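You operate a simulated robot arm through the tools that you are given. There is no shell and no other tool. Be economical: measure what you need, move in short steps, check, and stop when the job is done.

You are at the controls of a simulated two-armed robot. One attempt, no reset.

TASK
Put the tag marked "65" from the middle of the side bench on top of the black camera and the tag marked "26" on the blue block. Turn the mixer speed dial to HIGH. Put the orange stick from the upper right shelf of the middle bench on the back of the side bench and the grey stick on the grey ring there. Take the bag labelled "57" from the top of the middle bench and leave it on the top of the counter. Fetch the white carton from the top of the counter and set it on the lower middle shelf of the counter. Fetch the card and set it on the back of the side bench. Put the press card on the top of the analyser bench. Put the bottle from the upper left shelf of the middle bench on top of the white module. Push the cloths drawer shut. Do these in any order. Set down upright: bag, carton, card, press card, bottle.

Only the result counts: the job must be done as asked and must still hold three seconds after the hand-in. Knocking over, shifting, dropping, spilling or breaking anything else fails it. Flat cloth is picked up by pressing the open fingertips on it (5 to 10 N) and closing them slowly along it; thin cloth reads only 2 to 8 mm in the jaws.

THE ROBOT
Two 7-joint arms with fingered hands on one trunk, on a base that drives. Base frame: it is fixed to the floor where the robot stands at the start and does not move with it; the origin is under the middle of the robot, x ahead of it, y to its left, z up. Lengths are in m, angles in rad, forces in N, time in s.
The left shoulder is at the start at [0.06, 0.166, 0.976], the right one opposite. With the tool pointing down near the work surface each hand reaches from about 0.1 to 0.74 m from the robot's upright axis, wherever it stands, measured 20 degrees to its own side. Places, roughly: analyser bench [-3, -1.7, 0.8]; back of the side bench (124x18 cm) [0.94, -0.02, 0.84]; bag [-2.25, 0.5, 0.75]; black camera (8x8x9 cm) [0.6, 0.2, 0.9]; blue block (5x5x2 cm) [0.7, -0.1, 0.9]; bottle (6x6x15 cm) [-3.8, 0, 0.5]; card [-2, 1, 1]; carton [-2.25, 1, 1]; cloths drawer [-5.5, -4.4, 0.6]; counter [-2.8, 0.9, 0.9]; lower middle shelf of the counter [-2.8, 0.9, 0.1]; mixer speed dial [0.6, -2.2, 0.9]; press card [-3.75, 0.25, 0.75]; ring [-1.75, 0, 0.5]; stick [-2, 0.25, 0.5]; tag [0.75, 0, 0.75]; white module [-3.5, 0.25, 0.5]. Payload 5 kg a hand.
The TCP of each hand is the grasp point between the finger pads, 0.032 m short of the fingertips. In the tool frame z runs along the fingers and y along their closing line. Largest opening 0.16 m; the body of the gripper starts 0.089 m behind the TCP. The gripper is a hand of 3 fingers: y runs from the thumb to the fingers, the wrist lies at [0, 0, -0.267] in the tool frame, and closing takes about 1.5 s.
Orientation is told as [roll, pitch, yaw] about the base's x, y, z axes, in that order, counted from this pose: with the fingers straight down and closing along the base's y, the tool's x points along the base's -x, its y along +y and its z along -z.

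THE INTERFACE
- The arms move only by the tool play_rows. It takes "left_plan", "right_plan" or both (then of equal length, played together; a hand with none holds still); each is text: rows parted by semicolons, each of 7 numbers parted by spaces: the finger opening in m, from 0 to 0.16, then the shift along the base's x, y, z in m, then the turn, a rotation vector about the base's x, y, z in rad. In form: hand dx dy dz ax ay az; .... A call has 1 to 8 rows; each row shifts and turns the commanded pose from where the row before left it. Rows are played at 5 a second. More than 0.05 m and 0.15 rad between two rows, or a gripper value outside its range, and nothing of the call is played. A pose out of reach is approached as far as the arm can. The call stops where the force on the tool passes 40 N (or 10 N more than at its start, if that is more) or the arm is blocked; 0.2 s more then pass. The fingers move at their own pace (about 0.045 m/s each) and stop on an object; they squeeze with about 22 N. The grip force told is the motor's: it shows also when the fingers shut on nothing. Time passes only in rows, and 0.2 s behind the last, so rows that do not move let the fingers close. It gives the time, the measured TCP pose, the force on the tool (base axes), the opening and the grip force at its end, in the units of the frame above (readings bear some noise), with the torque about the TCP (base axes, N m) and any sound that the robot's microphone picked up, and new pictures: "views" is both (left out), scene, wrist or none (wrist: the cameras of the hands that moved).
- Cameras (640 x 400 px; columns grow to the right, rows downward): "scene" is now at [0.048, 0.015, 1.621]; the picture's right is [0.19, -0.98, 0.00], its down [-0.69, -0.13, -0.71] and it looks along [0.70, 0.14, -0.70] (base axes); focal length 261 px, centre (320, 200). "left" rides on the left gripper at [-0.065, -0.004, -0.116] in its tool frame; the picture's right is [0.06, -1.00, 0.00], its down [0.87, 0.05, -0.49] and it looks along [0.49, 0.03, 0.87] (tool axes); focal length 261 px, centre (320, 200). "right" rides on the right gripper at [0.065, -0.004, -0.116] in its tool frame; the picture's right is [0.06, 1.00, 0.00], its down [-0.87, 0.05, -0.49] and it looks along [-0.49, 0.03, 0.87] (tool axes); focal length 261 px, centre (320, 200). There is no depth. A picture from a camera that has moved, and an enlarged one, comes with that camera's place and axes in the base frame and with its lens.
- raise_lower(by): slides the trunk up (or, below 0, down) by that many m; the arms and the scene camera ride with it, the base frame stays. It gives what a move gives, with no picture.
- steer(legs): drives the robot by 1 to 6 legs, each [ahead, turn to the left] in m and rad, along the robot's own axes; the way and the turn of a leg run together, so that a leg with both is an arc; at most 1.5 m and 3.142 rad a leg. The arms and the cameras ride along, it lands a little off, and it stops where it bumps. It gives what a move gives, and a new picture of the scene camera.
- set_grasp(shape, hand): the hand has 3 fingers and takes this shape, open, in about a second: jaw (thumb against the fingers, like two jaws); tri (thumb and two fingers); tip (a fingertip pinch); poke (one finger out to press); point (the index stretched); flat (the hand flat); cup (the hand cupped); fist (a fist). The gripper value then closes the fingers along that shape, each until it touches; the sizes above hold for jaw. It gives what a move gives, with no picture.
- turn_head(pan, tilt): turns the head with the scene camera to pan (to the left, within 1.501 rad either way) and tilt (down, from -0.506 to 1.204), counted from straight ahead of the robot. It gives what a move gives, and a new picture of the scene camera.
- close_up(camera, box): a new picture of the part [left, top, right, bottom] of that camera's present view, enlarged. No time passes.
- close_job(): hands the job in; it is judged then, once.

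Go step by step. Nothing tells you exact positions but the pictures and the camera data: compare them with the known pose of the tool, close in by small moves and look again before you grip or let go. The budget is 525 turns and 360 pictures, counting those below and the enlarged ones. Unless the task says otherwise, let go and move clear before handing in.

The tools are called as name(argument=value, ...) on one line, values as JSON. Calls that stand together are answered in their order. play_rows: Moves the arms, as the interface text tells. Its arguments: {"type":"object","properties":{"left_plan":{"type":"string"},"right_plan":{"type":"string"},"views":{"type":"string","enum":["both","scene","wrist","none"]}},"required":[]} The other tools are called the same way: raise_lower (by) slides the trunk up or down; set_grasp (shape, hand) gives the hand a shape; steer (legs) drives the base; turn_head (pan, tilt) turns the head that bears the scene camera; close_up (camera, box) takes an enlarged picture of a part of a camera's view; close_job () hands the job in.

At the start:

```text
clock: 0.0
left_tool_pos: [0.5631, 0.1983, 1.1109]
left_tool_rot: [0.0, 0.001, 0.0]
left_ft_force: [0.0, 0.1, 0.9]
left_wrist_torque: [-0.01, 0.0, -0.02]
left_gripper_width: 0.16
left_grip_force: 0.1
left_shape: jaw
right_tool_pos: [0.4307, -0.1285, 1.1939]
right_tool_rot: [0.001, 0.0, 0.0]
right_ft_force: [0.2, 0.1, -1.0]
right_wrist_torque: [-0.01, 0.0, 0.02]
right_gripper_width: 0.16
right_grip_force: 0.1
right_shape: jaw
trunk travel left (down, up): [-0.525, 0.065]
robot x, y, heading: [0.0029, -0.0004, 0.003]
head pan, tilt: [0.19, 0.775]
```

scene: 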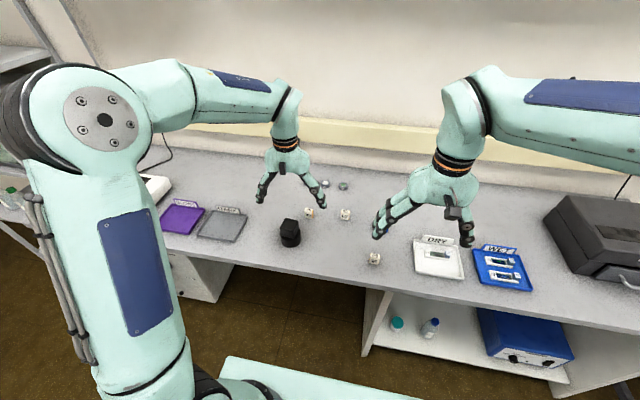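
right: 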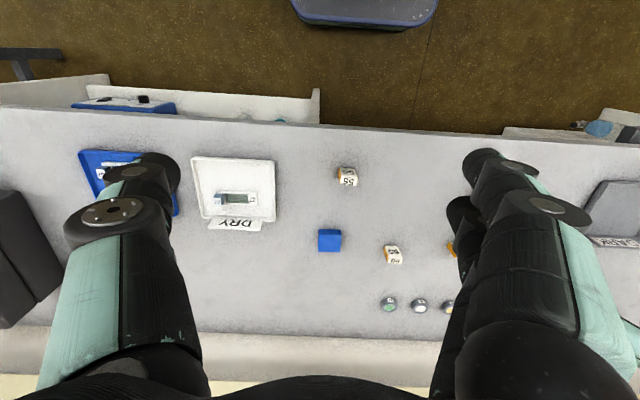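
left: 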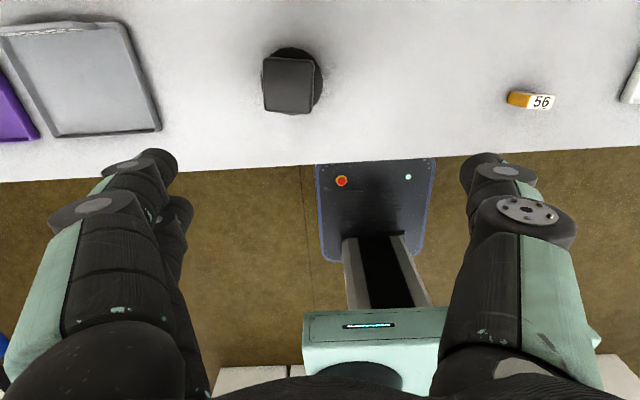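

I see the side bench ahead with small tags, a black camera, and a blue block. I'll enlarge the views to read the tags.

close_up(camera="scene", box=[230, 160, 430, 285])

close_up(camera="right", box=[300, 150, 480, 320])

```text
3.20 times, centred on (330, 222) of scene
camera zoom: at [0.048, 0.015, 1.621], right [0.19, -0.98, 0.0], down [-0.69, -0.13, -0.71], along [0.7, 0.14, -0.7], focal length 835 px, centre (288, 128)
```

zoom: 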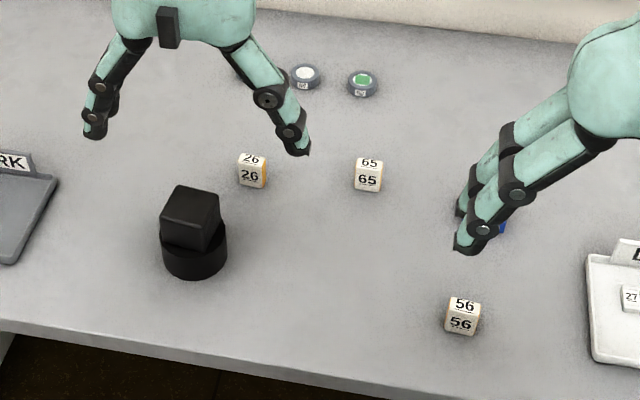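

```text
2.35 times, centred on (390, 235) of right
camera zoom: at [0.3654, -0.1324, 1.3088], right [-0.06, 1.0, 0.0], down [0.87, 0.05, 0.49], along [0.49, 0.03, -0.87], focal length 613 px, centre (155, 118)
```

zoom: 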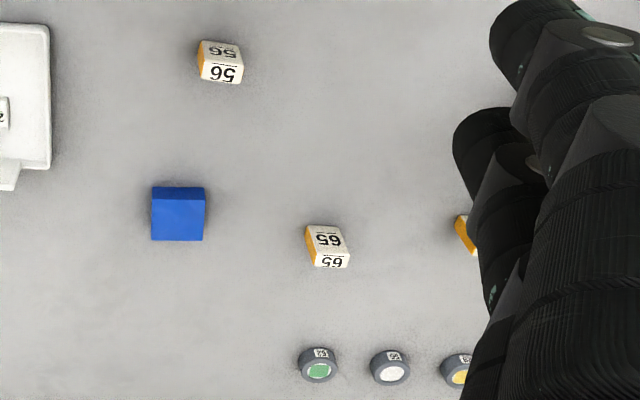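

The tags are 26 at about [0.725, 0.197], 65 at about [0.748, 0.056], and 56 nearer. The camera is at about [0.59, 0.23] and the blue block at about [0.72, -0.09]. I'll drive a little closer so that the tags come well within reach.

steer(legs=[[0.1, 0]])

```text
clock: 1.1
left_tool_pos: [0.6658, 0.1974, 1.1087]
left_tool_rot: [0.0, 0.001, -0.001]
left_ft_force: [0.8, -0.3, -0.2]
left_wrist_torque: [0.0, 0.05, 0.02]
left_gripper_width: 0.1598
left_grip_force: 0.0
left_shape: jaw
right_tool_pos: [0.5335, -0.1284, 1.1921]
right_tool_rot: [-0.002, 0.002, 0.002]
right_ft_force: [2.0, 0.2, 0.4]
right_wrist_torque: [0.0, 0.06, 0.0]
right_gripper_width: 0.16
right_grip_force: 0.0
right_shape: jaw
trunk travel left (down, up): [-0.525, 0.065]
robot x, y, heading: [0.0982, 0.0018, 0.006]
head pan, tilt: [0.19, 0.775]
camera scene: at [0.1512, 0.0151, 1.6209], right [0.19, -0.98, 0.0], down [-0.69, -0.13, -0.71], along [0.7, 0.14, -0.7], focal length 261 px, centre (320, 200)
```

scene: 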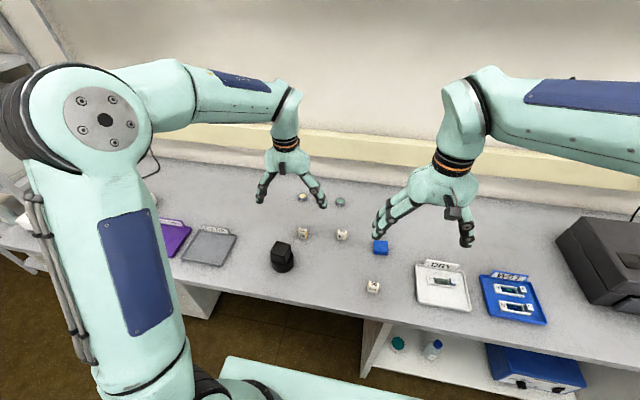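

Next I bring the left hand above tag 26.

play_rows(left_plan="0.08 0.02 0 -0.045 0 0 0; 0.08 0.02 0 -0.045 0 0 0; 0.08 0.019 0 -0.045 0 0 0; 0.08 0 0 -0.02 0 0 0; 0.08 0 0 0 0 0 0", views="both")

```text
clock: 2.4
left_tool_pos: [0.7238, 0.1983, 0.9557]
left_tool_rot: [-0.001, 0.0, 0.0]
left_ft_force: [-0.1, -0.3, -0.3]
left_wrist_torque: [-0.04, 0.01, 0.02]
left_gripper_width: 0.0807
left_grip_force: 0.1
left_shape: jaw
right_tool_pos: [0.5325, -0.1287, 1.1935]
right_tool_rot: [-0.001, 0.002, 0.0]
right_ft_force: [1.0, -0.3, -0.4]
right_wrist_torque: [0.0, 0.0, -0.02]
right_gripper_width: 0.1601
right_grip_force: 0.0
right_shape: jaw
trunk travel left (down, up): [-0.525, 0.065]
robot x, y, heading: [0.1022, 0.0006, -0.001]
head pan, tilt: [0.19, 0.775]
camera scene: at [0.1491, 0.0151, 1.621], right [0.19, -0.98, 0.0], down [-0.69, -0.13, -0.71], along [0.7, 0.14, -0.7], focal length 261 px, centre (320, 200)
camera left: at [0.7898, 0.1933, 1.0702], right [-0.06, -1.0, 0.0], down [-0.87, 0.05, 0.49], along [-0.49, 0.03, -0.87], focal length 261 px, centre (320, 200)
```

scene: 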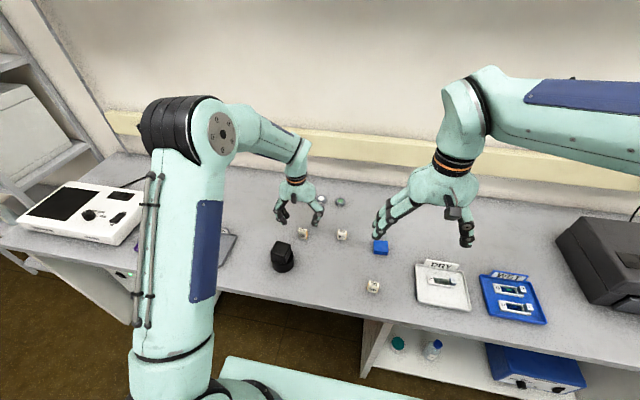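
left: 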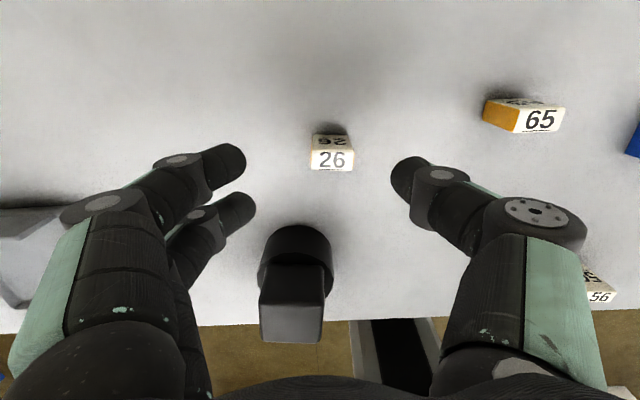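

Tag 26 is at about [0.715, 0.189]. I centre on it and descend partway.

play_rows(left_plan="0.07 -0.009 -0.01 -0.03 0 0 0; 0.07 0 0 -0.035 0 0 0; 0.07 0 0 0 0 0 0", views="wrist")

```text
clock: 3.1
left_tool_pos: [0.7144, 0.188, 0.8892]
left_tool_rot: [0.0, -0.001, 0.003]
left_ft_force: [-0.2, 0.0, 0.3]
left_wrist_torque: [0.02, 0.01, 0.01]
left_gripper_width: 0.0707
left_grip_force: 0.0
left_shape: jaw
right_tool_pos: [0.532, -0.129, 1.1943]
right_tool_rot: [0.002, 0.0, 0.001]
right_ft_force: [0.4, 0.0, -0.1]
right_wrist_torque: [-0.01, -0.02, -0.03]
right_gripper_width: 0.16
right_grip_force: 0.1
right_shape: jaw
trunk travel left (down, up): [-0.525, 0.065]
robot x, y, heading: [0.1023, 0.0011, 0.002]
head pan, tilt: [0.19, 0.775]
camera left: at [0.7802, 0.1837, 1.006], right [-0.06, -1.0, 0.0], down [-0.87, 0.05, 0.49], along [-0.49, 0.03, -0.87], focal length 261 px, centre (320, 200)
```

left: 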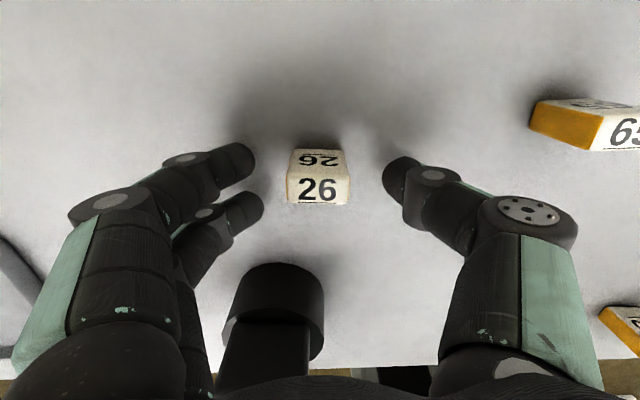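

The tag is centred between the fingers. I go down about 12 mm and close.

play_rows(left_plan="0.07 0 0 -0.006 0 0 0; 0.07 0 0 -0.004 0 0 0; 0.0 0 0 0 0 0 0; 0.0 0 0 0 0 0 0; 0.0 0 0 0 0 0 0; 0.0 0 0 0 0 0 0; 0.0 0 0 0 0 0 0", views="wrist")

```text
clock: 4.8
left_tool_pos: [0.7134, 0.1878, 0.882]
left_tool_rot: [0.0, -0.003, 0.001]
left_ft_force: [0.7, -1.3, 25.7]
left_wrist_torque: [0.38, -0.27, 0.06]
left_gripper_width: 0.0247
left_grip_force: 22.4
left_shape: jaw
right_tool_pos: [0.5298, -0.1295, 1.1938]
right_tool_rot: [-0.001, 0.0, 0.0]
right_ft_force: [0.8, 0.4, -0.3]
right_wrist_torque: [0.03, -0.04, 0.02]
right_gripper_width: 0.1599
right_grip_force: 0.1
right_shape: jaw
trunk travel left (down, up): [-0.525, 0.065]
robot x, y, heading: [0.0984, 0.0001, -0.003]
head pan, tilt: [0.19, 0.775]
camera left: at [0.78, 0.1831, 0.9977], right [-0.06, -1.0, 0.0], down [-0.87, 0.05, 0.49], along [-0.49, 0.03, -0.87], focal length 261 px, centre (320, 200)
```

left: 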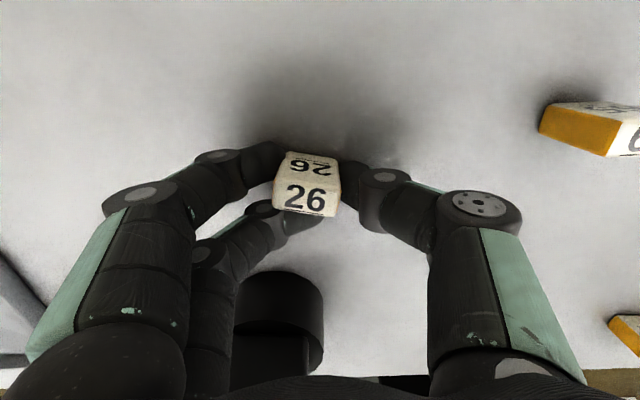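

Tag 26 is gripped, with the tips on the table at about z 0.85. I lift it, moving the right hand out of the way, and carry it toward the blue block.

play_rows(left_plan="0 0 0 0.03 0 0 0; 0 0 0 0.04 0 0 0; 0 0 -0.045 0.02 0 0 0; 0 0 -0.045 0 0 0 0; 0 0 -0.045 0 0 0 0; 0 0 -0.045 0 0 0 0; 0 0 -0.045 0 0 0 0; 0 0 -0.03 0 0 0 0", right_plan="0.16 0 -0.045 0 0 0 0; 0.16 0 -0.045 0 0 0 0; 0.16 0 -0.045 0 0 0 0; 0.16 0 -0.045 0 0 0 0; 0.16 0 -0.045 0 0 0 0; 0.16 0 -0.02 0 0 0 0; 0.16 0 0 0 0 0 0; 0.16 0 0 0 0 0 0", views="both")

```text
clock: 6.5
left_tool_pos: [0.7144, -0.0678, 0.9694]
left_tool_rot: [0.0, 0.001, -0.001]
left_ft_force: [0.4, 0.0, 0.5]
left_wrist_torque: [-0.05, -0.03, 0.05]
left_gripper_width: 0.0219
left_grip_force: 21.9
left_shape: jaw
right_tool_pos: [0.5317, -0.3753, 1.1916]
right_tool_rot: [0.0, 0.0, 0.002]
right_ft_force: [0.0, 0.2, 0.6]
right_wrist_torque: [0.03, -0.01, 0.0]
right_gripper_width: 0.1597
right_grip_force: 0.1
right_shape: jaw
trunk travel left (down, up): [-0.525, 0.065]
robot x, y, heading: [0.1036, -0.0025, -0.003]
head pan, tilt: [0.19, 0.775]
camera scene: at [0.1489, 0.0145, 1.621], right [0.19, -0.98, 0.0], down [-0.69, -0.13, -0.71], along [0.7, 0.14, -0.7], focal length 261 px, centre (320, 200)
camera right: at [0.4665, -0.3775, 1.3082], right [-0.06, 1.0, 0.0], down [0.87, 0.05, 0.49], along [0.49, 0.03, -0.87], focal length 261 px, centre (320, 200)
camera left: at [0.7808, -0.0727, 1.0853], right [-0.06, -1.0, 0.0], down [-0.87, 0.05, 0.49], along [-0.49, 0.03, -0.87], focal length 261 px, centre (320, 200)
```

scene: 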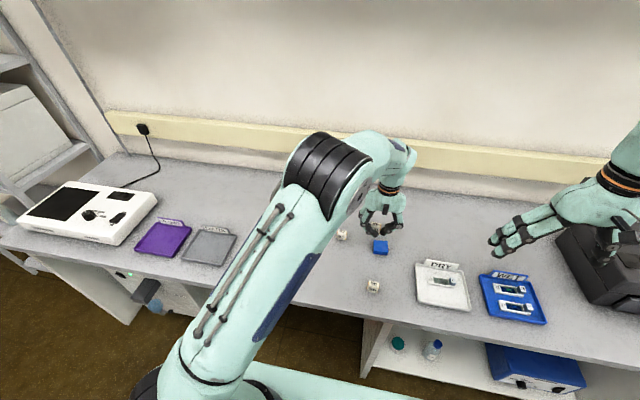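
right: 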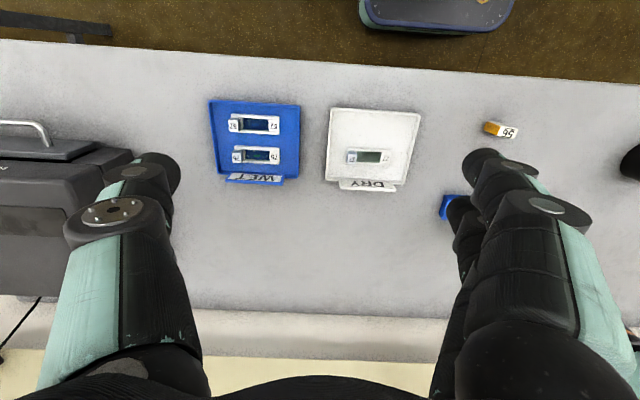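
left: 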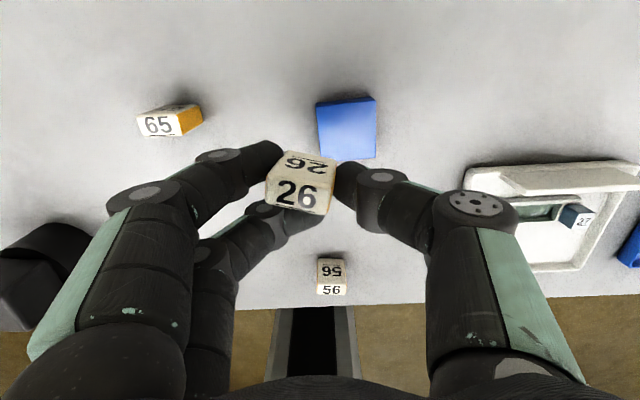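

The blue block is at about [0.726, -0.091] and the held tag hangs at about [0.716, -0.059]. I shift over it and go down.

play_rows(left_plan="0 0.01 -0.032 0 0 0 0; 0 0 0 -0.03 0 0 0; 0 0 0 -0.015 0 0 0; 0 0 0 0 0 0 0", views="wrist")

```text
clock: 7.5
left_tool_pos: [0.7234, -0.0993, 0.9241]
left_tool_rot: [0.001, 0.001, 0.001]
left_ft_force: [-0.8, -0.7, -0.2]
left_wrist_torque: [-0.04, -0.01, -0.02]
left_gripper_width: 0.022
left_grip_force: 21.9
left_shape: jaw
right_tool_pos: [0.5327, -0.3731, 1.1924]
right_tool_rot: [0.0, 0.001, 0.002]
right_ft_force: [0.4, 0.8, -0.5]
right_wrist_torque: [-0.01, 0.02, 0.0]
right_gripper_width: 0.1598
right_grip_force: 0.2
right_shape: jaw
trunk travel left (down, up): [-0.525, 0.065]
robot x, y, heading: [0.1021, -0.0046, -0.0]
head pan, tilt: [0.19, 0.775]
camera left: at [0.7906, -0.1032, 1.0397], right [-0.06, -1.0, 0.0], down [-0.87, 0.05, 0.49], along [-0.49, 0.03, -0.87], focal length 261 px, centre (320, 200)
```

left: 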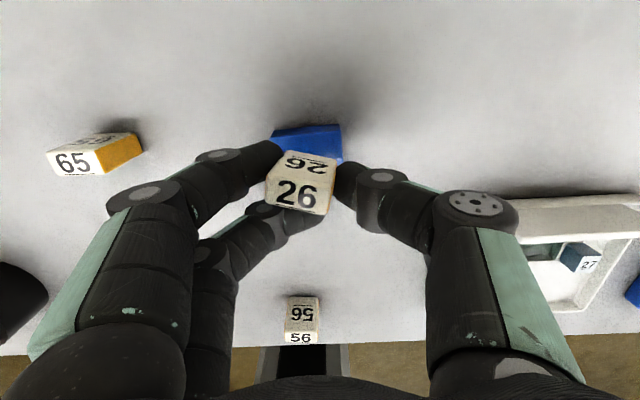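

It is aligned. I lower it slowly until contact.

play_rows(left_plan="0 0 0 -0.01 0 0 0; 0 0 0 -0.005 0 0 0; 0 0 0 -0.003 0 0 0; 0 0 0 0 0 0 0", views="wrist")

```text
clock: 8.6
left_tool_pos: [0.7238, -0.0984, 0.9058]
left_tool_rot: [0.0, 0.0, 0.002]
left_ft_force: [-0.6, -1.8, -0.4]
left_wrist_torque: [-0.05, -0.01, -0.02]
left_gripper_width: 0.0221
left_grip_force: 21.8
left_shape: jaw
right_tool_pos: [0.5312, -0.3732, 1.1933]
right_tool_rot: [0.0, 0.001, -0.001]
right_ft_force: [0.6, 0.1, -0.3]
right_wrist_torque: [-0.06, 0.0, -0.01]
right_gripper_width: 0.1599
right_grip_force: 0.0
right_shape: jaw
trunk travel left (down, up): [-0.525, 0.065]
robot x, y, heading: [0.0987, -0.0026, 0.004]
head pan, tilt: [0.19, 0.775]
camera left: at [0.7905, -0.1034, 1.0219], right [-0.06, -1.0, 0.0], down [-0.87, 0.05, 0.49], along [-0.49, 0.03, -0.87], focal length 261 px, centre (320, 200)
```

left: 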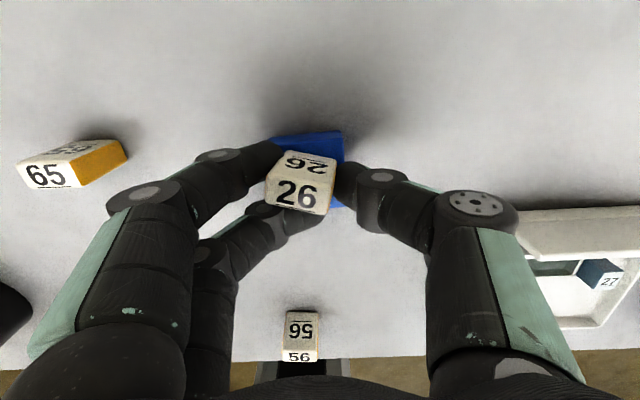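

play_rows(left_plan="0 0 0 -0.002 0 0 0; 0 0 0 0 0 0 0; 0 0 0 -0.002 0 0 0; 0 0 0 0 0 0 0", views="none")

```text
clock: 9.6
left_tool_pos: [0.7238, -0.0975, 0.9035]
left_tool_rot: [0.0, -0.002, 0.0]
left_ft_force: [-2.1, 0.4, 13.0]
left_wrist_torque: [0.4, -0.09, 0.06]
left_gripper_width: 0.0222
left_grip_force: 21.7
left_shape: jaw
right_tool_pos: [0.5313, -0.3739, 1.1932]
right_tool_rot: [0.0, 0.001, 0.001]
right_ft_force: [0.1, 0.2, -0.2]
right_wrist_torque: [0.0, 0.02, 0.02]
right_gripper_width: 0.16
right_grip_force: 0.1
right_shape: jaw
trunk travel left (down, up): [-0.525, 0.065]
robot x, y, heading: [0.1007, 0.0014, 0.0]
head pan, tilt: [0.19, 0.775]
```

Contact is made. I raise 1.5 mm and open.

play_rows(left_plan="0 0 0 0.002 0 0 0; 0.035 0 0 0 0 0 0; 0.05 0 0 0 0 0 0; 0.06 0 0 0 0 0 0; 0.06 0 0 0.03 0 0 0; 0.06 0 0 0.05 0 0 0; 0.06 0 0 0 0 0 0", views="wrist")

```text
clock: 11.2
left_tool_pos: [0.7252, -0.0977, 0.985]
left_tool_rot: [-0.001, -0.001, 0.0]
left_ft_force: [-0.1, 0.2, 0.3]
left_wrist_torque: [0.03, -0.02, 0.03]
left_gripper_width: 0.0595
left_grip_force: 0.1
left_shape: jaw
right_tool_pos: [0.5323, -0.3739, 1.1928]
right_tool_rot: [0.002, 0.001, 0.003]
right_ft_force: [-0.6, -0.3, 0.0]
right_wrist_torque: [0.0, -0.01, -0.02]
right_gripper_width: 0.1601
right_grip_force: 0.0
right_shape: jaw
trunk travel left (down, up): [-0.525, 0.065]
robot x, y, heading: [0.1023, -0.0026, 0.002]
head pan, tilt: [0.19, 0.775]
camera left: at [0.7916, -0.103, 1.1009], right [-0.06, -1.0, 0.0], down [-0.87, 0.05, 0.49], along [-0.49, 0.03, -0.87], focal length 261 px, centre (320, 200)
```

left: 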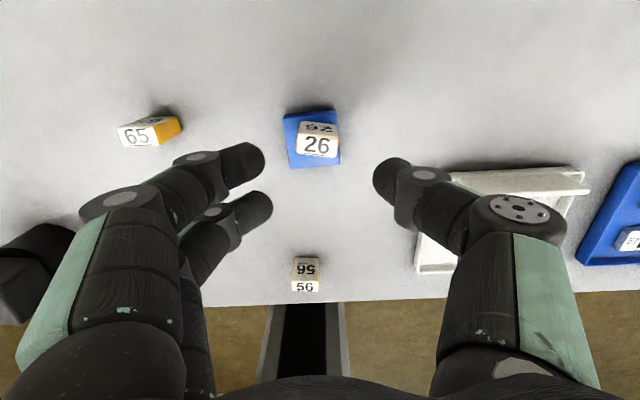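

Tag 26 sits on the blue block. Next is tag 65.

play_rows(left_plan="0.07 0.005 0.04 0 0 0 0; 0.07 0.005 0.04 0 0 0 0; 0.07 0.01 0.04 -0.01 0 0 0; 0.07 0 0.03 -0.02 0 0 0; 0.07 0 0 0 0 0 0", views="wrist")

```text
clock: 12.3
left_tool_pos: [0.7438, 0.0503, 0.9548]
left_tool_rot: [-0.001, 0.0, 0.001]
left_ft_force: [1.1, -0.2, 0.3]
left_wrist_torque: [0.0, -0.01, 0.0]
left_gripper_width: 0.0692
left_grip_force: 0.0
left_shape: jaw
right_tool_pos: [0.5319, -0.3748, 1.1923]
right_tool_rot: [-0.001, -0.001, 0.0]
right_ft_force: [0.3, 0.0, 0.4]
right_wrist_torque: [0.0, -0.01, 0.01]
right_gripper_width: 0.1598
right_grip_force: 0.0
right_shape: jaw
trunk travel left (down, up): [-0.525, 0.065]
robot x, y, heading: [0.1064, 0.0029, 0.003]
head pan, tilt: [0.19, 0.775]
camera left: at [0.8114, 0.0462, 1.0706], right [-0.06, -1.0, 0.0], down [-0.87, 0.05, 0.49], along [-0.49, 0.03, -0.87], focal length 261 px, centre (320, 200)
```

left: 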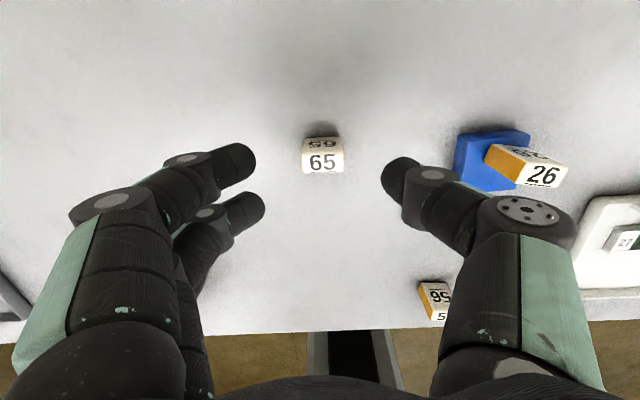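

play_rows(left_plan="0.07 -0.006 0 -0.03 0 0 0; 0.07 0 0 -0.035 0 0 0; 0.07 0 0 -0.007 0 0 0; 0.05 0 0 0 0 0 0; 0 0 0 0 0 0 0; 0.0 0 0 0 0 0 0; 0.0 0 0 0 0 0 0; 0 0 0 0 0 0 0", views="wrist")

```text
clock: 14.2
left_tool_pos: [0.7398, 0.0509, 0.8842]
left_tool_rot: [0.0, 0.001, 0.001]
left_ft_force: [-1.5, -1.5, 7.0]
left_wrist_torque: [0.07, -0.08, -0.02]
left_gripper_width: 0.0234
left_grip_force: 21.7
left_shape: jaw
right_tool_pos: [0.5322, -0.3733, 1.1929]
right_tool_rot: [0.001, 0.001, -0.001]
right_ft_force: [0.0, 0.0, -0.9]
right_wrist_torque: [-0.01, 0.0, -0.01]
right_gripper_width: 0.1599
right_grip_force: 0.1
right_shape: jaw
trunk travel left (down, up): [-0.525, 0.065]
robot x, y, heading: [0.1024, -0.002, 0.005]
head pan, tilt: [0.19, 0.775]
camera left: at [0.8046, 0.0462, 0.9991], right [-0.06, -1.0, 0.0], down [-0.87, 0.05, 0.49], along [-0.49, 0.03, -0.87], focal length 261 px, centre (320, 200)
```

left: 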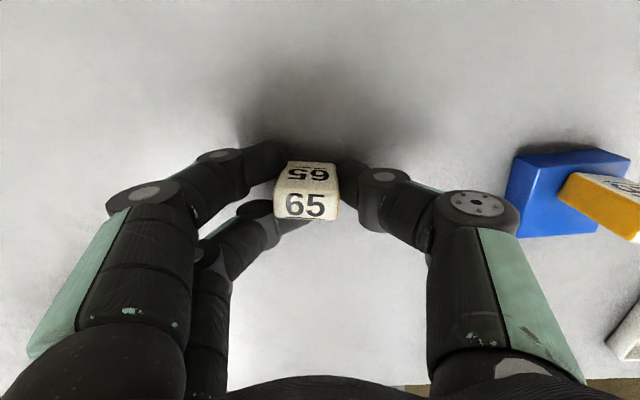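

Gripped. I lift it and carry it to the black camera.

play_rows(left_plan="0 0 0 0.045 0 0 0; 0 0 0 0.045 0 0 0; 0 0 0 0.045 0 0 0; 0 -0.03 0.035 0 0 0 0; 0 -0.03 0.035 0 0 0 0; 0 -0.03 0.035 0 0 0 0; 0 -0.03 0.035 0 0 0 0; 0 0 0.03 0 0 0 0", views="both")

```text
clock: 15.9
left_tool_pos: [0.6189, 0.2228, 1.0178]
left_tool_rot: [0.001, 0.001, -0.001]
left_ft_force: [-0.1, -0.2, -0.4]
left_wrist_torque: [-0.01, 0.01, 0.0]
left_gripper_width: 0.0223
left_grip_force: 21.8
left_shape: jaw
right_tool_pos: [0.532, -0.3736, 1.1924]
right_tool_rot: [0.0, -0.001, 0.001]
right_ft_force: [0.5, -0.3, 0.3]
right_wrist_torque: [-0.03, 0.03, 0.03]
right_gripper_width: 0.1597
right_grip_force: 0.0
right_shape: jaw
trunk travel left (down, up): [-0.525, 0.065]
robot x, y, heading: [0.1005, -0.0002, 0.001]
head pan, tilt: [0.19, 0.775]
camera scene: at [0.1493, 0.0157, 1.6209], right [0.19, -0.98, 0.0], down [-0.69, -0.13, -0.71], along [0.7, 0.14, -0.7], focal length 261 px, centre (320, 200)
camera left: at [0.6859, 0.2179, 1.1333], right [-0.06, -1.0, 0.0], down [-0.87, 0.05, 0.49], along [-0.49, 0.03, -0.87], focal length 261 px, centre (320, 200)
```

scene: 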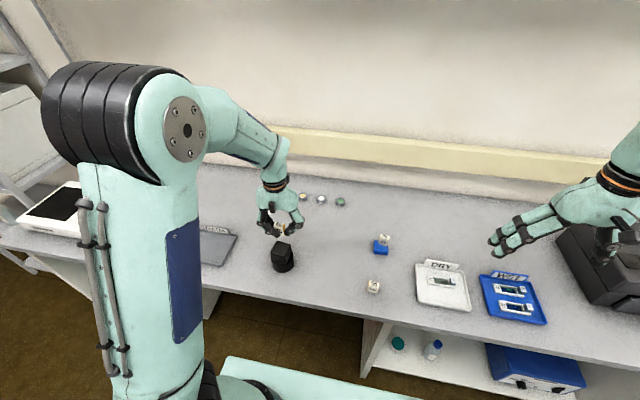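
left: 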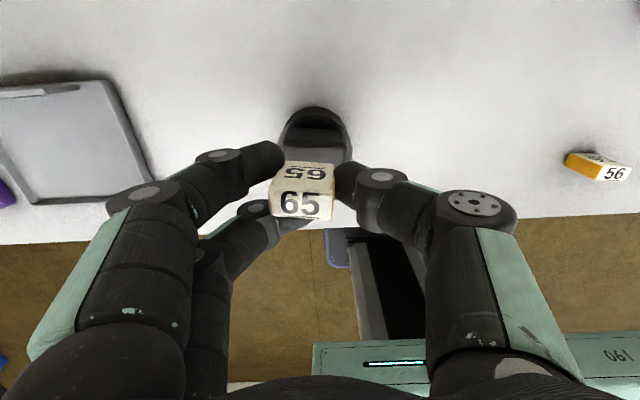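

play_rows(left_plan="0 -0.026 -0.001 0 0 0 0; 0 0 0 -0.02 0 0 0; 0 0 0 0 0 0 0", views="wrist")

close_up(camera="scene", box=[240, 180, 400, 280])

```text
clock: 16.8
left_tool_pos: [0.5922, 0.2216, 0.9984]
left_tool_rot: [0.0, 0.0, -0.002]
left_ft_force: [-0.3, 0.3, 0.0]
left_wrist_torque: [-0.03, -0.01, 0.0]
left_gripper_width: 0.0221
left_grip_force: 21.7
left_shape: jaw
right_tool_pos: [0.533, -0.3741, 1.1929]
right_tool_rot: [0.001, 0.001, 0.002]
right_ft_force: [0.8, -0.4, -0.1]
right_wrist_torque: [-0.02, 0.0, 0.01]
right_gripper_width: 0.1598
right_grip_force: 0.0
right_shape: jaw
trunk travel left (down, up): [-0.525, 0.065]
robot x, y, heading: [0.1019, 0.0021, 0.002]
head pan, tilt: [0.19, 0.775]
camera left: at [0.6586, 0.2163, 1.1139], right [-0.06, -1.0, 0.0], down [-0.87, 0.05, 0.49], along [-0.49, 0.03, -0.87], focal length 261 px, centre (320, 200)
```

left: 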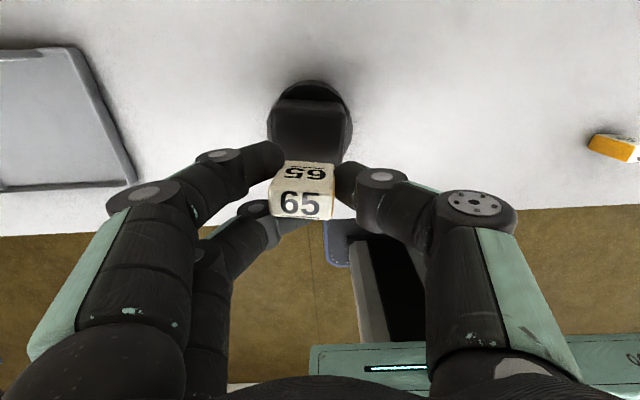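

```text
4.00 times, centred on (320, 230) of scene
camera zoom: at [0.148, 0.0154, 1.621], right [0.19, -0.98, 0.0], down [-0.69, -0.13, -0.71], along [0.7, 0.14, -0.7], focal length 1043 px, centre (320, 80)
```

zoom: 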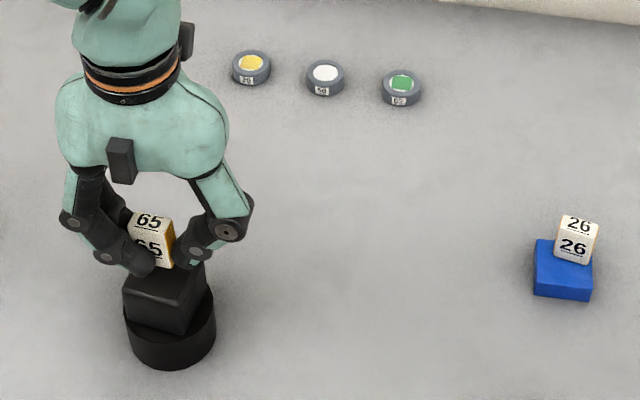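

The tag is over the camera top. I lower it stepwise.

play_rows(left_plan="0 0.002 0 -0.01 0 0 0; 0 0 0 -0.006 0 0 0; 0 0 0 -0.004 0 0 0; 0 0 0 0 0 0 0", views="none")

close_up(camera="scene", box=[240, 200, 320, 280])

```text
clock: 17.8
left_tool_pos: [0.5934, 0.2207, 0.9779]
left_tool_rot: [0.001, -0.001, 0.001]
left_ft_force: [-0.9, 0.2, -0.9]
left_wrist_torque: [0.01, -0.01, 0.05]
left_gripper_width: 0.0221
left_grip_force: 21.6
left_shape: jaw
right_tool_pos: [0.5322, -0.3724, 1.1927]
right_tool_rot: [0.0, -0.001, 0.001]
right_ft_force: [0.1, -0.4, 1.1]
right_wrist_torque: [-0.02, -0.03, 0.0]
right_gripper_width: 0.1599
right_grip_force: 0.0
right_shape: jaw
trunk travel left (down, up): [-0.525, 0.065]
robot x, y, heading: [0.1018, 0.0001, -0.002]
head pan, tilt: [0.19, 0.775]
```

```text
5.00 times, centred on (280, 240) of scene
camera zoom: at [0.1488, 0.015, 1.621], right [0.19, -0.98, 0.0], down [-0.69, -0.13, -0.71], along [0.7, 0.14, -0.7], focal length 1304 px, centre (520, 0)
```

zoom: 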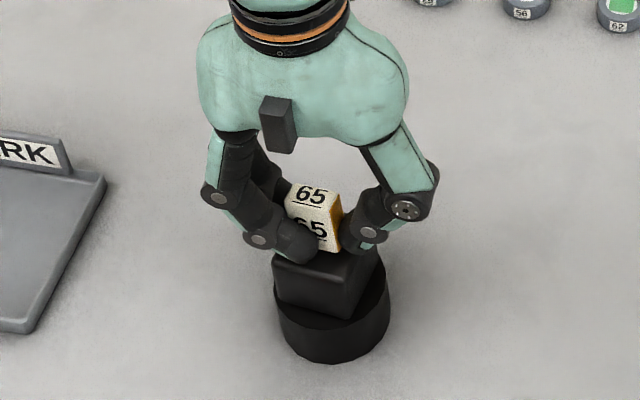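

play_rows(left_plan="0 -0.002 0 -0.002 0 0 0; 0 0 0 -0.002 0 0 0; 0 0 0 -0.002 0 0 0; 0 0 0 0 0 0 0", views="none")

```text
clock: 18.8
left_tool_pos: [0.5912, 0.2201, 0.9719]
left_tool_rot: [-0.001, 0.0, 0.0]
left_ft_force: [0.1, 0.4, 7.3]
left_wrist_torque: [0.22, -0.12, 0.03]
left_gripper_width: 0.0222
left_grip_force: 22.0
left_shape: jaw
right_tool_pos: [0.5321, -0.3738, 1.193]
right_tool_rot: [0.0, 0.001, 0.003]
right_ft_force: [0.6, -0.2, -1.2]
right_wrist_torque: [0.02, -0.02, 0.0]
right_gripper_width: 0.1599
right_grip_force: 0.1
right_shape: jaw
trunk travel left (down, up): [-0.525, 0.065]
robot x, y, heading: [0.1003, -0.0008, 0.001]
head pan, tilt: [0.19, 0.775]
```

play_rows(left_plan="0 0 0 0.001 0 0 0; 0.035 0 0 0 0 0 0; 0.045 0 0 0 0 0 0; 0.05 0 0 0 0 0 0; 0.05 0 0 0.03 0 0 0; 0.05 0 0 0.05 0 0 0; 0.05 0 0 0.04 0 0 0", views="both")

close_up(camera="scene", box=[240, 190, 400, 290])

```text
clock: 20.4
left_tool_pos: [0.5904, 0.2226, 1.0933]
left_tool_rot: [0.0, 0.0, 0.001]
left_ft_force: [-0.6, -0.4, 0.4]
left_wrist_torque: [0.0, -0.02, 0.0]
left_gripper_width: 0.0495
left_grip_force: 0.1
left_shape: jaw
right_tool_pos: [0.5322, -0.3728, 1.1931]
right_tool_rot: [0.001, 0.0, 0.001]
right_ft_force: [0.2, -0.9, 0.3]
right_wrist_torque: [-0.01, -0.02, 0.0]
right_gripper_width: 0.1597
right_grip_force: 0.2
right_shape: jaw
trunk travel left (down, up): [-0.525, 0.065]
robot x, y, heading: [0.1025, 0.0037, 0.004]
head pan, tilt: [0.19, 0.775]
camera scene: at [0.1484, 0.0153, 1.6209], right [0.19, -0.98, 0.0], down [-0.69, -0.13, -0.71], along [0.7, 0.14, -0.7], focal length 261 px, centre (320, 200)
camera left: at [0.6578, 0.2171, 1.2085], right [-0.06, -1.0, 0.0], down [-0.87, 0.05, 0.49], along [-0.49, 0.03, -0.87], focal length 261 px, centre (320, 200)
```

scene: 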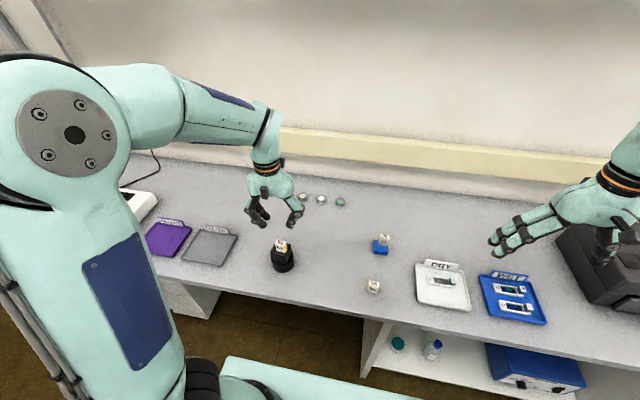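
left: 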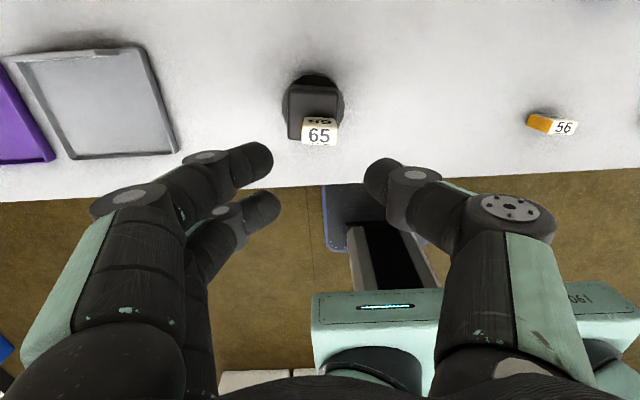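

```text
4.00 times, centred on (320, 240) of scene
camera zoom: at [0.1484, 0.0153, 1.6209], right [0.19, -0.98, 0.0], down [-0.69, -0.13, -0.71], along [0.7, 0.14, -0.7], focal length 1043 px, centre (320, 40)
```

zoom: 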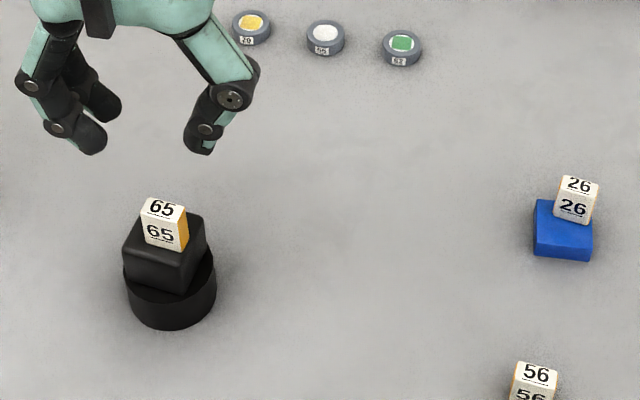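

Both tags are placed. The mixer is off to the right, so I look that way before driving.

turn_head(pan=-1.2, tilt=0.5)

turn_head(pan=1.4, tilt=0.5)

```text
clock: 21.9
left_tool_pos: [0.5918, 0.2219, 1.0916]
left_tool_rot: [0.001, -0.001, -0.001]
left_ft_force: [-0.1, 0.3, -0.5]
left_wrist_torque: [0.04, -0.02, 0.05]
left_gripper_width: 0.0496
left_grip_force: 0.1
left_shape: jaw
right_tool_pos: [0.5321, -0.3731, 1.1927]
right_tool_rot: [-0.001, 0.0, 0.003]
right_ft_force: [-1.2, 0.4, -0.6]
right_wrist_torque: [0.0, -0.02, 0.02]
right_gripper_width: 0.1599
right_grip_force: 0.1
right_shape: jaw
trunk travel left (down, up): [-0.525, 0.065]
robot x, y, heading: [0.0994, 0.0031, -0.003]
head pan, tilt: [-1.201, 0.499]
camera scene: at [0.1015, -0.0853, 1.6449], right [-0.93, -0.36, 0.0], down [-0.17, 0.45, -0.88], along [0.32, -0.82, -0.48], focal length 261 px, centre (320, 200)
```

scene: 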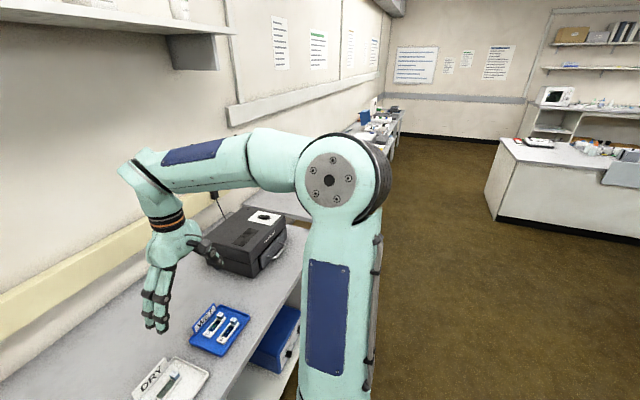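

```text
clock: 24.2
left_tool_pos: [0.5912, 0.222, 1.0918]
left_tool_rot: [0.0, 0.001, 0.0]
left_ft_force: [0.3, -0.1, -1.2]
left_wrist_torque: [0.0, 0.01, 0.01]
left_gripper_width: 0.0495
left_grip_force: 0.1
left_shape: jaw
right_tool_pos: [0.5326, -0.3743, 1.1923]
right_tool_rot: [-0.001, 0.0, 0.002]
right_ft_force: [0.5, -0.5, 0.5]
right_wrist_torque: [0.02, 0.02, -0.02]
right_gripper_width: 0.1597
right_grip_force: 0.1
right_shape: jaw
trunk travel left (down, up): [-0.525, 0.065]
robot x, y, heading: [0.1012, -0.0001, -0.0]
head pan, tilt: [1.4, 0.499]
camera scene: at [0.0839, 0.0891, 1.645], right [0.99, -0.17, 0.0], down [-0.08, -0.47, -0.88], along [0.15, 0.87, -0.48], focal length 261 px, centre (320, 200)
```

scene: 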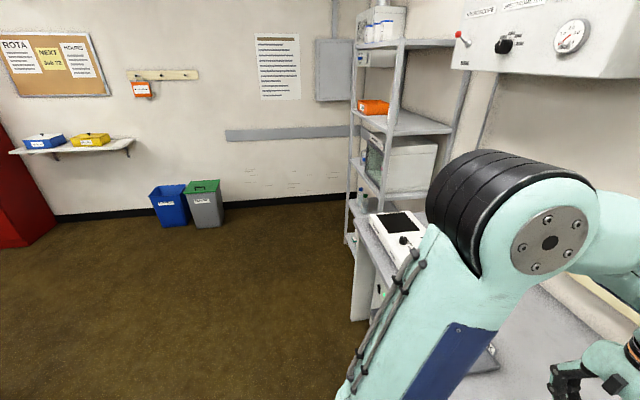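

The aisle is clear. I drive to the mixer with the head forward.

turn_head(pan=0, tilt=0.6)

steer(legs=[[-0.2, 0], [0, -1.5708], [1.1, 0], [1.1, 0], [0, 1.5708]])

```text
clock: 25.7
left_tool_pos: [0.5913, 0.2211, 1.0912]
left_tool_rot: [0.001, 0.0, -0.001]
left_ft_force: [-0.2, -0.4, -0.1]
left_wrist_torque: [0.03, 0.02, 0.01]
left_gripper_width: 0.0496
left_grip_force: 0.1
left_shape: jaw
right_tool_pos: [0.5323, -0.3734, 1.1926]
right_tool_rot: [0.0, 0.0, 0.0]
right_ft_force: [0.6, -0.3, -0.4]
right_wrist_torque: [0.01, -0.01, 0.01]
right_gripper_width: 0.1596
right_grip_force: 0.1
right_shape: jaw
trunk travel left (down, up): [-0.525, 0.065]
robot x, y, heading: [0.1004, -0.0017, 0.003]
head pan, tilt: [0.0, 0.6]
camera scene: at [0.1569, -0.0004, 1.6359], right [0.0, -1.0, 0.0], down [-0.56, 0.0, -0.83], along [0.83, 0.0, -0.56], focal length 261 px, centre (320, 200)
```

scene: 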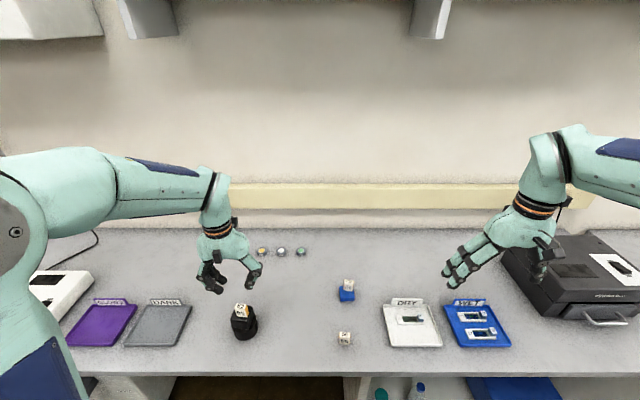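

```text
clock: 45.7
left_tool_pos: [0.3816, -1.9723, 1.0924]
left_tool_rot: [0.001, 0.0, -0.004]
left_ft_force: [0.0, 0.7, 0.5]
left_wrist_torque: [-0.04, -0.02, 0.02]
left_gripper_width: 0.0497
left_grip_force: 0.1
left_shape: jaw
right_tool_pos: [0.3184, -2.5674, 1.1937]
right_tool_rot: [0.002, 0.001, -0.001]
right_ft_force: [0.3, -0.5, 0.7]
right_wrist_torque: [-0.01, 0.0, 0.0]
right_gripper_width: 0.1599
right_grip_force: 0.1
right_shape: jaw
trunk travel left (down, up): [-0.525, 0.065]
robot x, y, heading: [-0.1125, -2.1938, 0.0]
head pan, tilt: [0.0, 0.6]
camera scene: at [-0.0548, -2.1922, 1.6359], right [0.0, -1.0, 0.0], down [-0.57, 0.0, -0.83], along [0.82, 0.0, -0.57], focal length 261 px, centre (320, 200)
```

scene: 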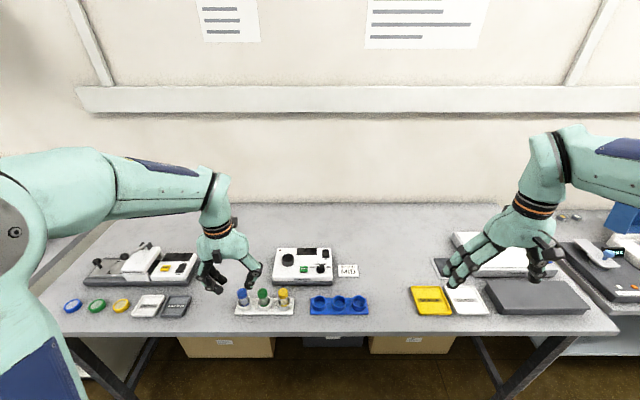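

close_up(camera="scene", box=[220, 220, 400, 330])

close_up(camera="scene", box=[40, 220, 220, 330])

```text
3.56 times, centred on (310, 275) of scene
camera zoom: at [-0.0548, -2.1922, 1.6359], right [0.0, -1.0, 0.0], down [-0.57, 0.0, -0.83], along [0.82, 0.0, -0.57], focal length 928 px, centre (356, -67)
```

zoom: 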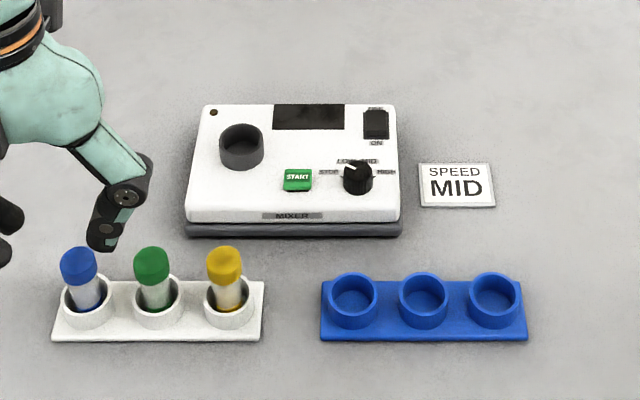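

```text
3.56 times, centred on (130, 275) of scene
camera zoom: at [-0.0548, -2.1922, 1.6359], right [0.0, -1.0, 0.0], down [-0.57, 0.0, -0.83], along [0.82, 0.0, -0.57], focal length 928 px, centre (996, -67)
```

zoom: 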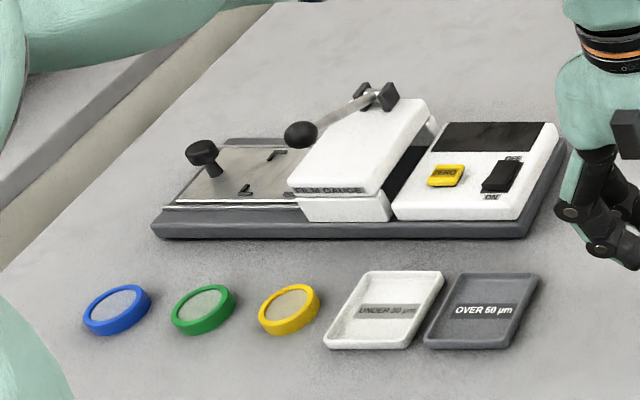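

close_up(camera="scene", box=[300, 255, 345, 283])

```text
14.22 times, centred on (322, 269) of scene
camera zoom: at [-0.0548, -2.1922, 1.6359], right [0.0, -1.0, 0.0], down [-0.57, 0.0, -0.83], along [0.82, 0.0, -0.57], focal length 3710 px, centre (284, -781)
```

zoom: 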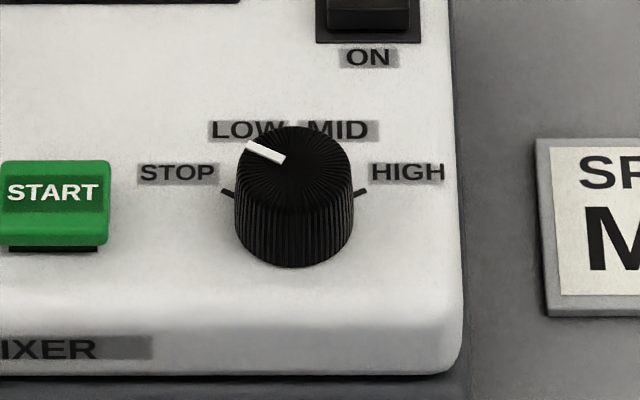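

The dial points at STOP and HIGH is to the right, about 120° clockwise. The dial is at about [0.563, -2.195]. I drive a little closer, then bring the right hand over it.

steer(legs=[[0.15, 0]])

play_rows(left_plan="0.05 0 0.04 0 0 0 0; 0.05 0 0.04 0 0 0 0; 0.05 0 0.04 0 0 0 0; 0.05 0 0.04 0 0 0 0; 0.05 0 0 0 0 0 0; 0.05 0 0 0 0 0 0; 0.05 0 0 0 0 0 0; 0.05 0 0 0 0 0 0", right_plan="0.08 0.012 0.046 -0.005 0 0 0; 0.08 0.012 0.046 -0.005 0 0 0; 0.08 0.012 0.046 -0.005 0 0 0; 0.08 0.012 0.046 -0.015 0 0 0; 0.08 0.012 0.046 -0.015 0 0 0; 0.08 0.012 0.046 -0.015 0 0 0; 0.08 0.012 0.046 -0.015 0 0 0; 0.08 0.012 0.046 -0.015 0 0 0", views="wrist")

```text
clock: 47.1
left_tool_pos: [0.5345, -1.9736, 1.0913]
left_tool_rot: [-0.001, 0.002, -0.005]
left_ft_force: [0.8, -0.7, -0.6]
left_wrist_torque: [0.01, 0.06, 0.01]
left_gripper_width: 0.0496
left_grip_force: 0.1
left_shape: jaw
right_tool_pos: [0.4726, -2.5675, 1.1912]
right_tool_rot: [0.0, 0.0, -0.004]
right_ft_force: [0.3, 0.4, 1.1]
right_wrist_torque: [-0.01, 0.03, 0.01]
right_gripper_width: 0.16
right_grip_force: 0.0
right_shape: jaw
trunk travel left (down, up): [-0.525, 0.065]
robot x, y, heading: [0.0419, -2.1955, 0.001]
head pan, tilt: [0.0, 0.6]
camera scene: at [0.0995, -2.193, 1.6358], right [0.0, -1.0, 0.0], down [-0.57, 0.0, -0.82], along [0.82, 0.0, -0.57], focal length 261 px, centre (320, 200)
```

scene: 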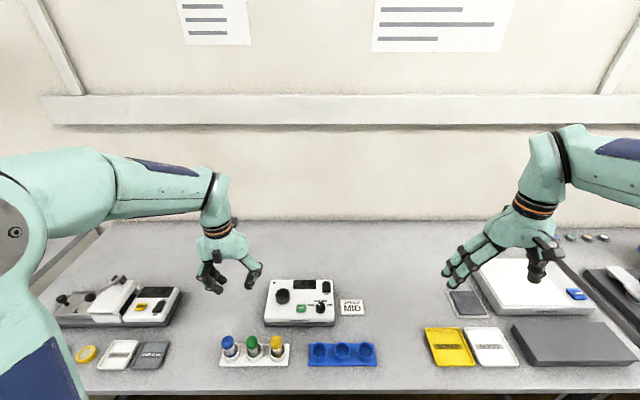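

```text
clock: 48.9
left_tool_pos: [0.5335, -1.8107, 1.091]
left_tool_rot: [0.002, 0.004, -0.003]
left_ft_force: [-0.1, 0.6, 0.0]
left_wrist_torque: [-0.05, 0.02, 0.01]
left_gripper_width: 0.0495
left_grip_force: 0.0
left_shape: jaw
right_tool_pos: [0.5686, -2.1994, 1.1024]
right_tool_rot: [-0.001, 0.0, -0.005]
right_ft_force: [0.3, 0.1, 0.2]
right_wrist_torque: [-0.01, 0.01, 0.01]
right_gripper_width: 0.0803
right_grip_force: 0.1
right_shape: jaw
trunk travel left (down, up): [-0.525, 0.065]
robot x, y, heading: [0.0413, -2.1948, -0.004]
head pan, tilt: [0.0, 0.6]
camera right: at [0.5028, -2.2016, 1.2181], right [-0.06, 1.0, 0.0], down [0.87, 0.05, 0.49], along [0.49, 0.03, -0.87], focal length 261 px, centre (320, 200)
camera left: at [0.5997, -1.8161, 1.2073], right [-0.07, -1.0, 0.0], down [-0.87, 0.06, 0.49], along [-0.49, 0.03, -0.87], focal length 261 px, centre (320, 200)
```

right: 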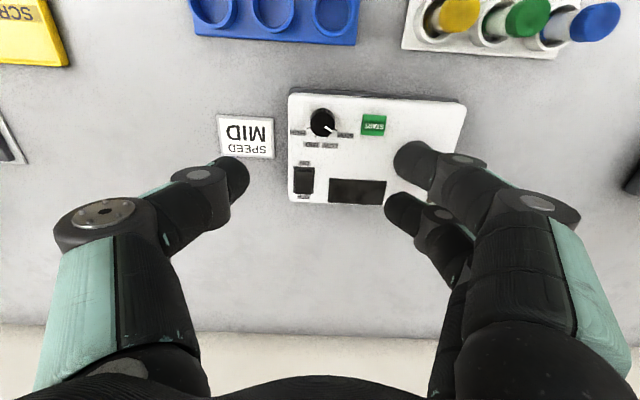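
left: 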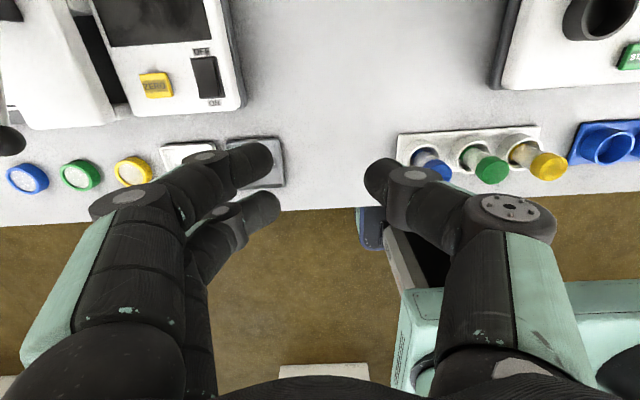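

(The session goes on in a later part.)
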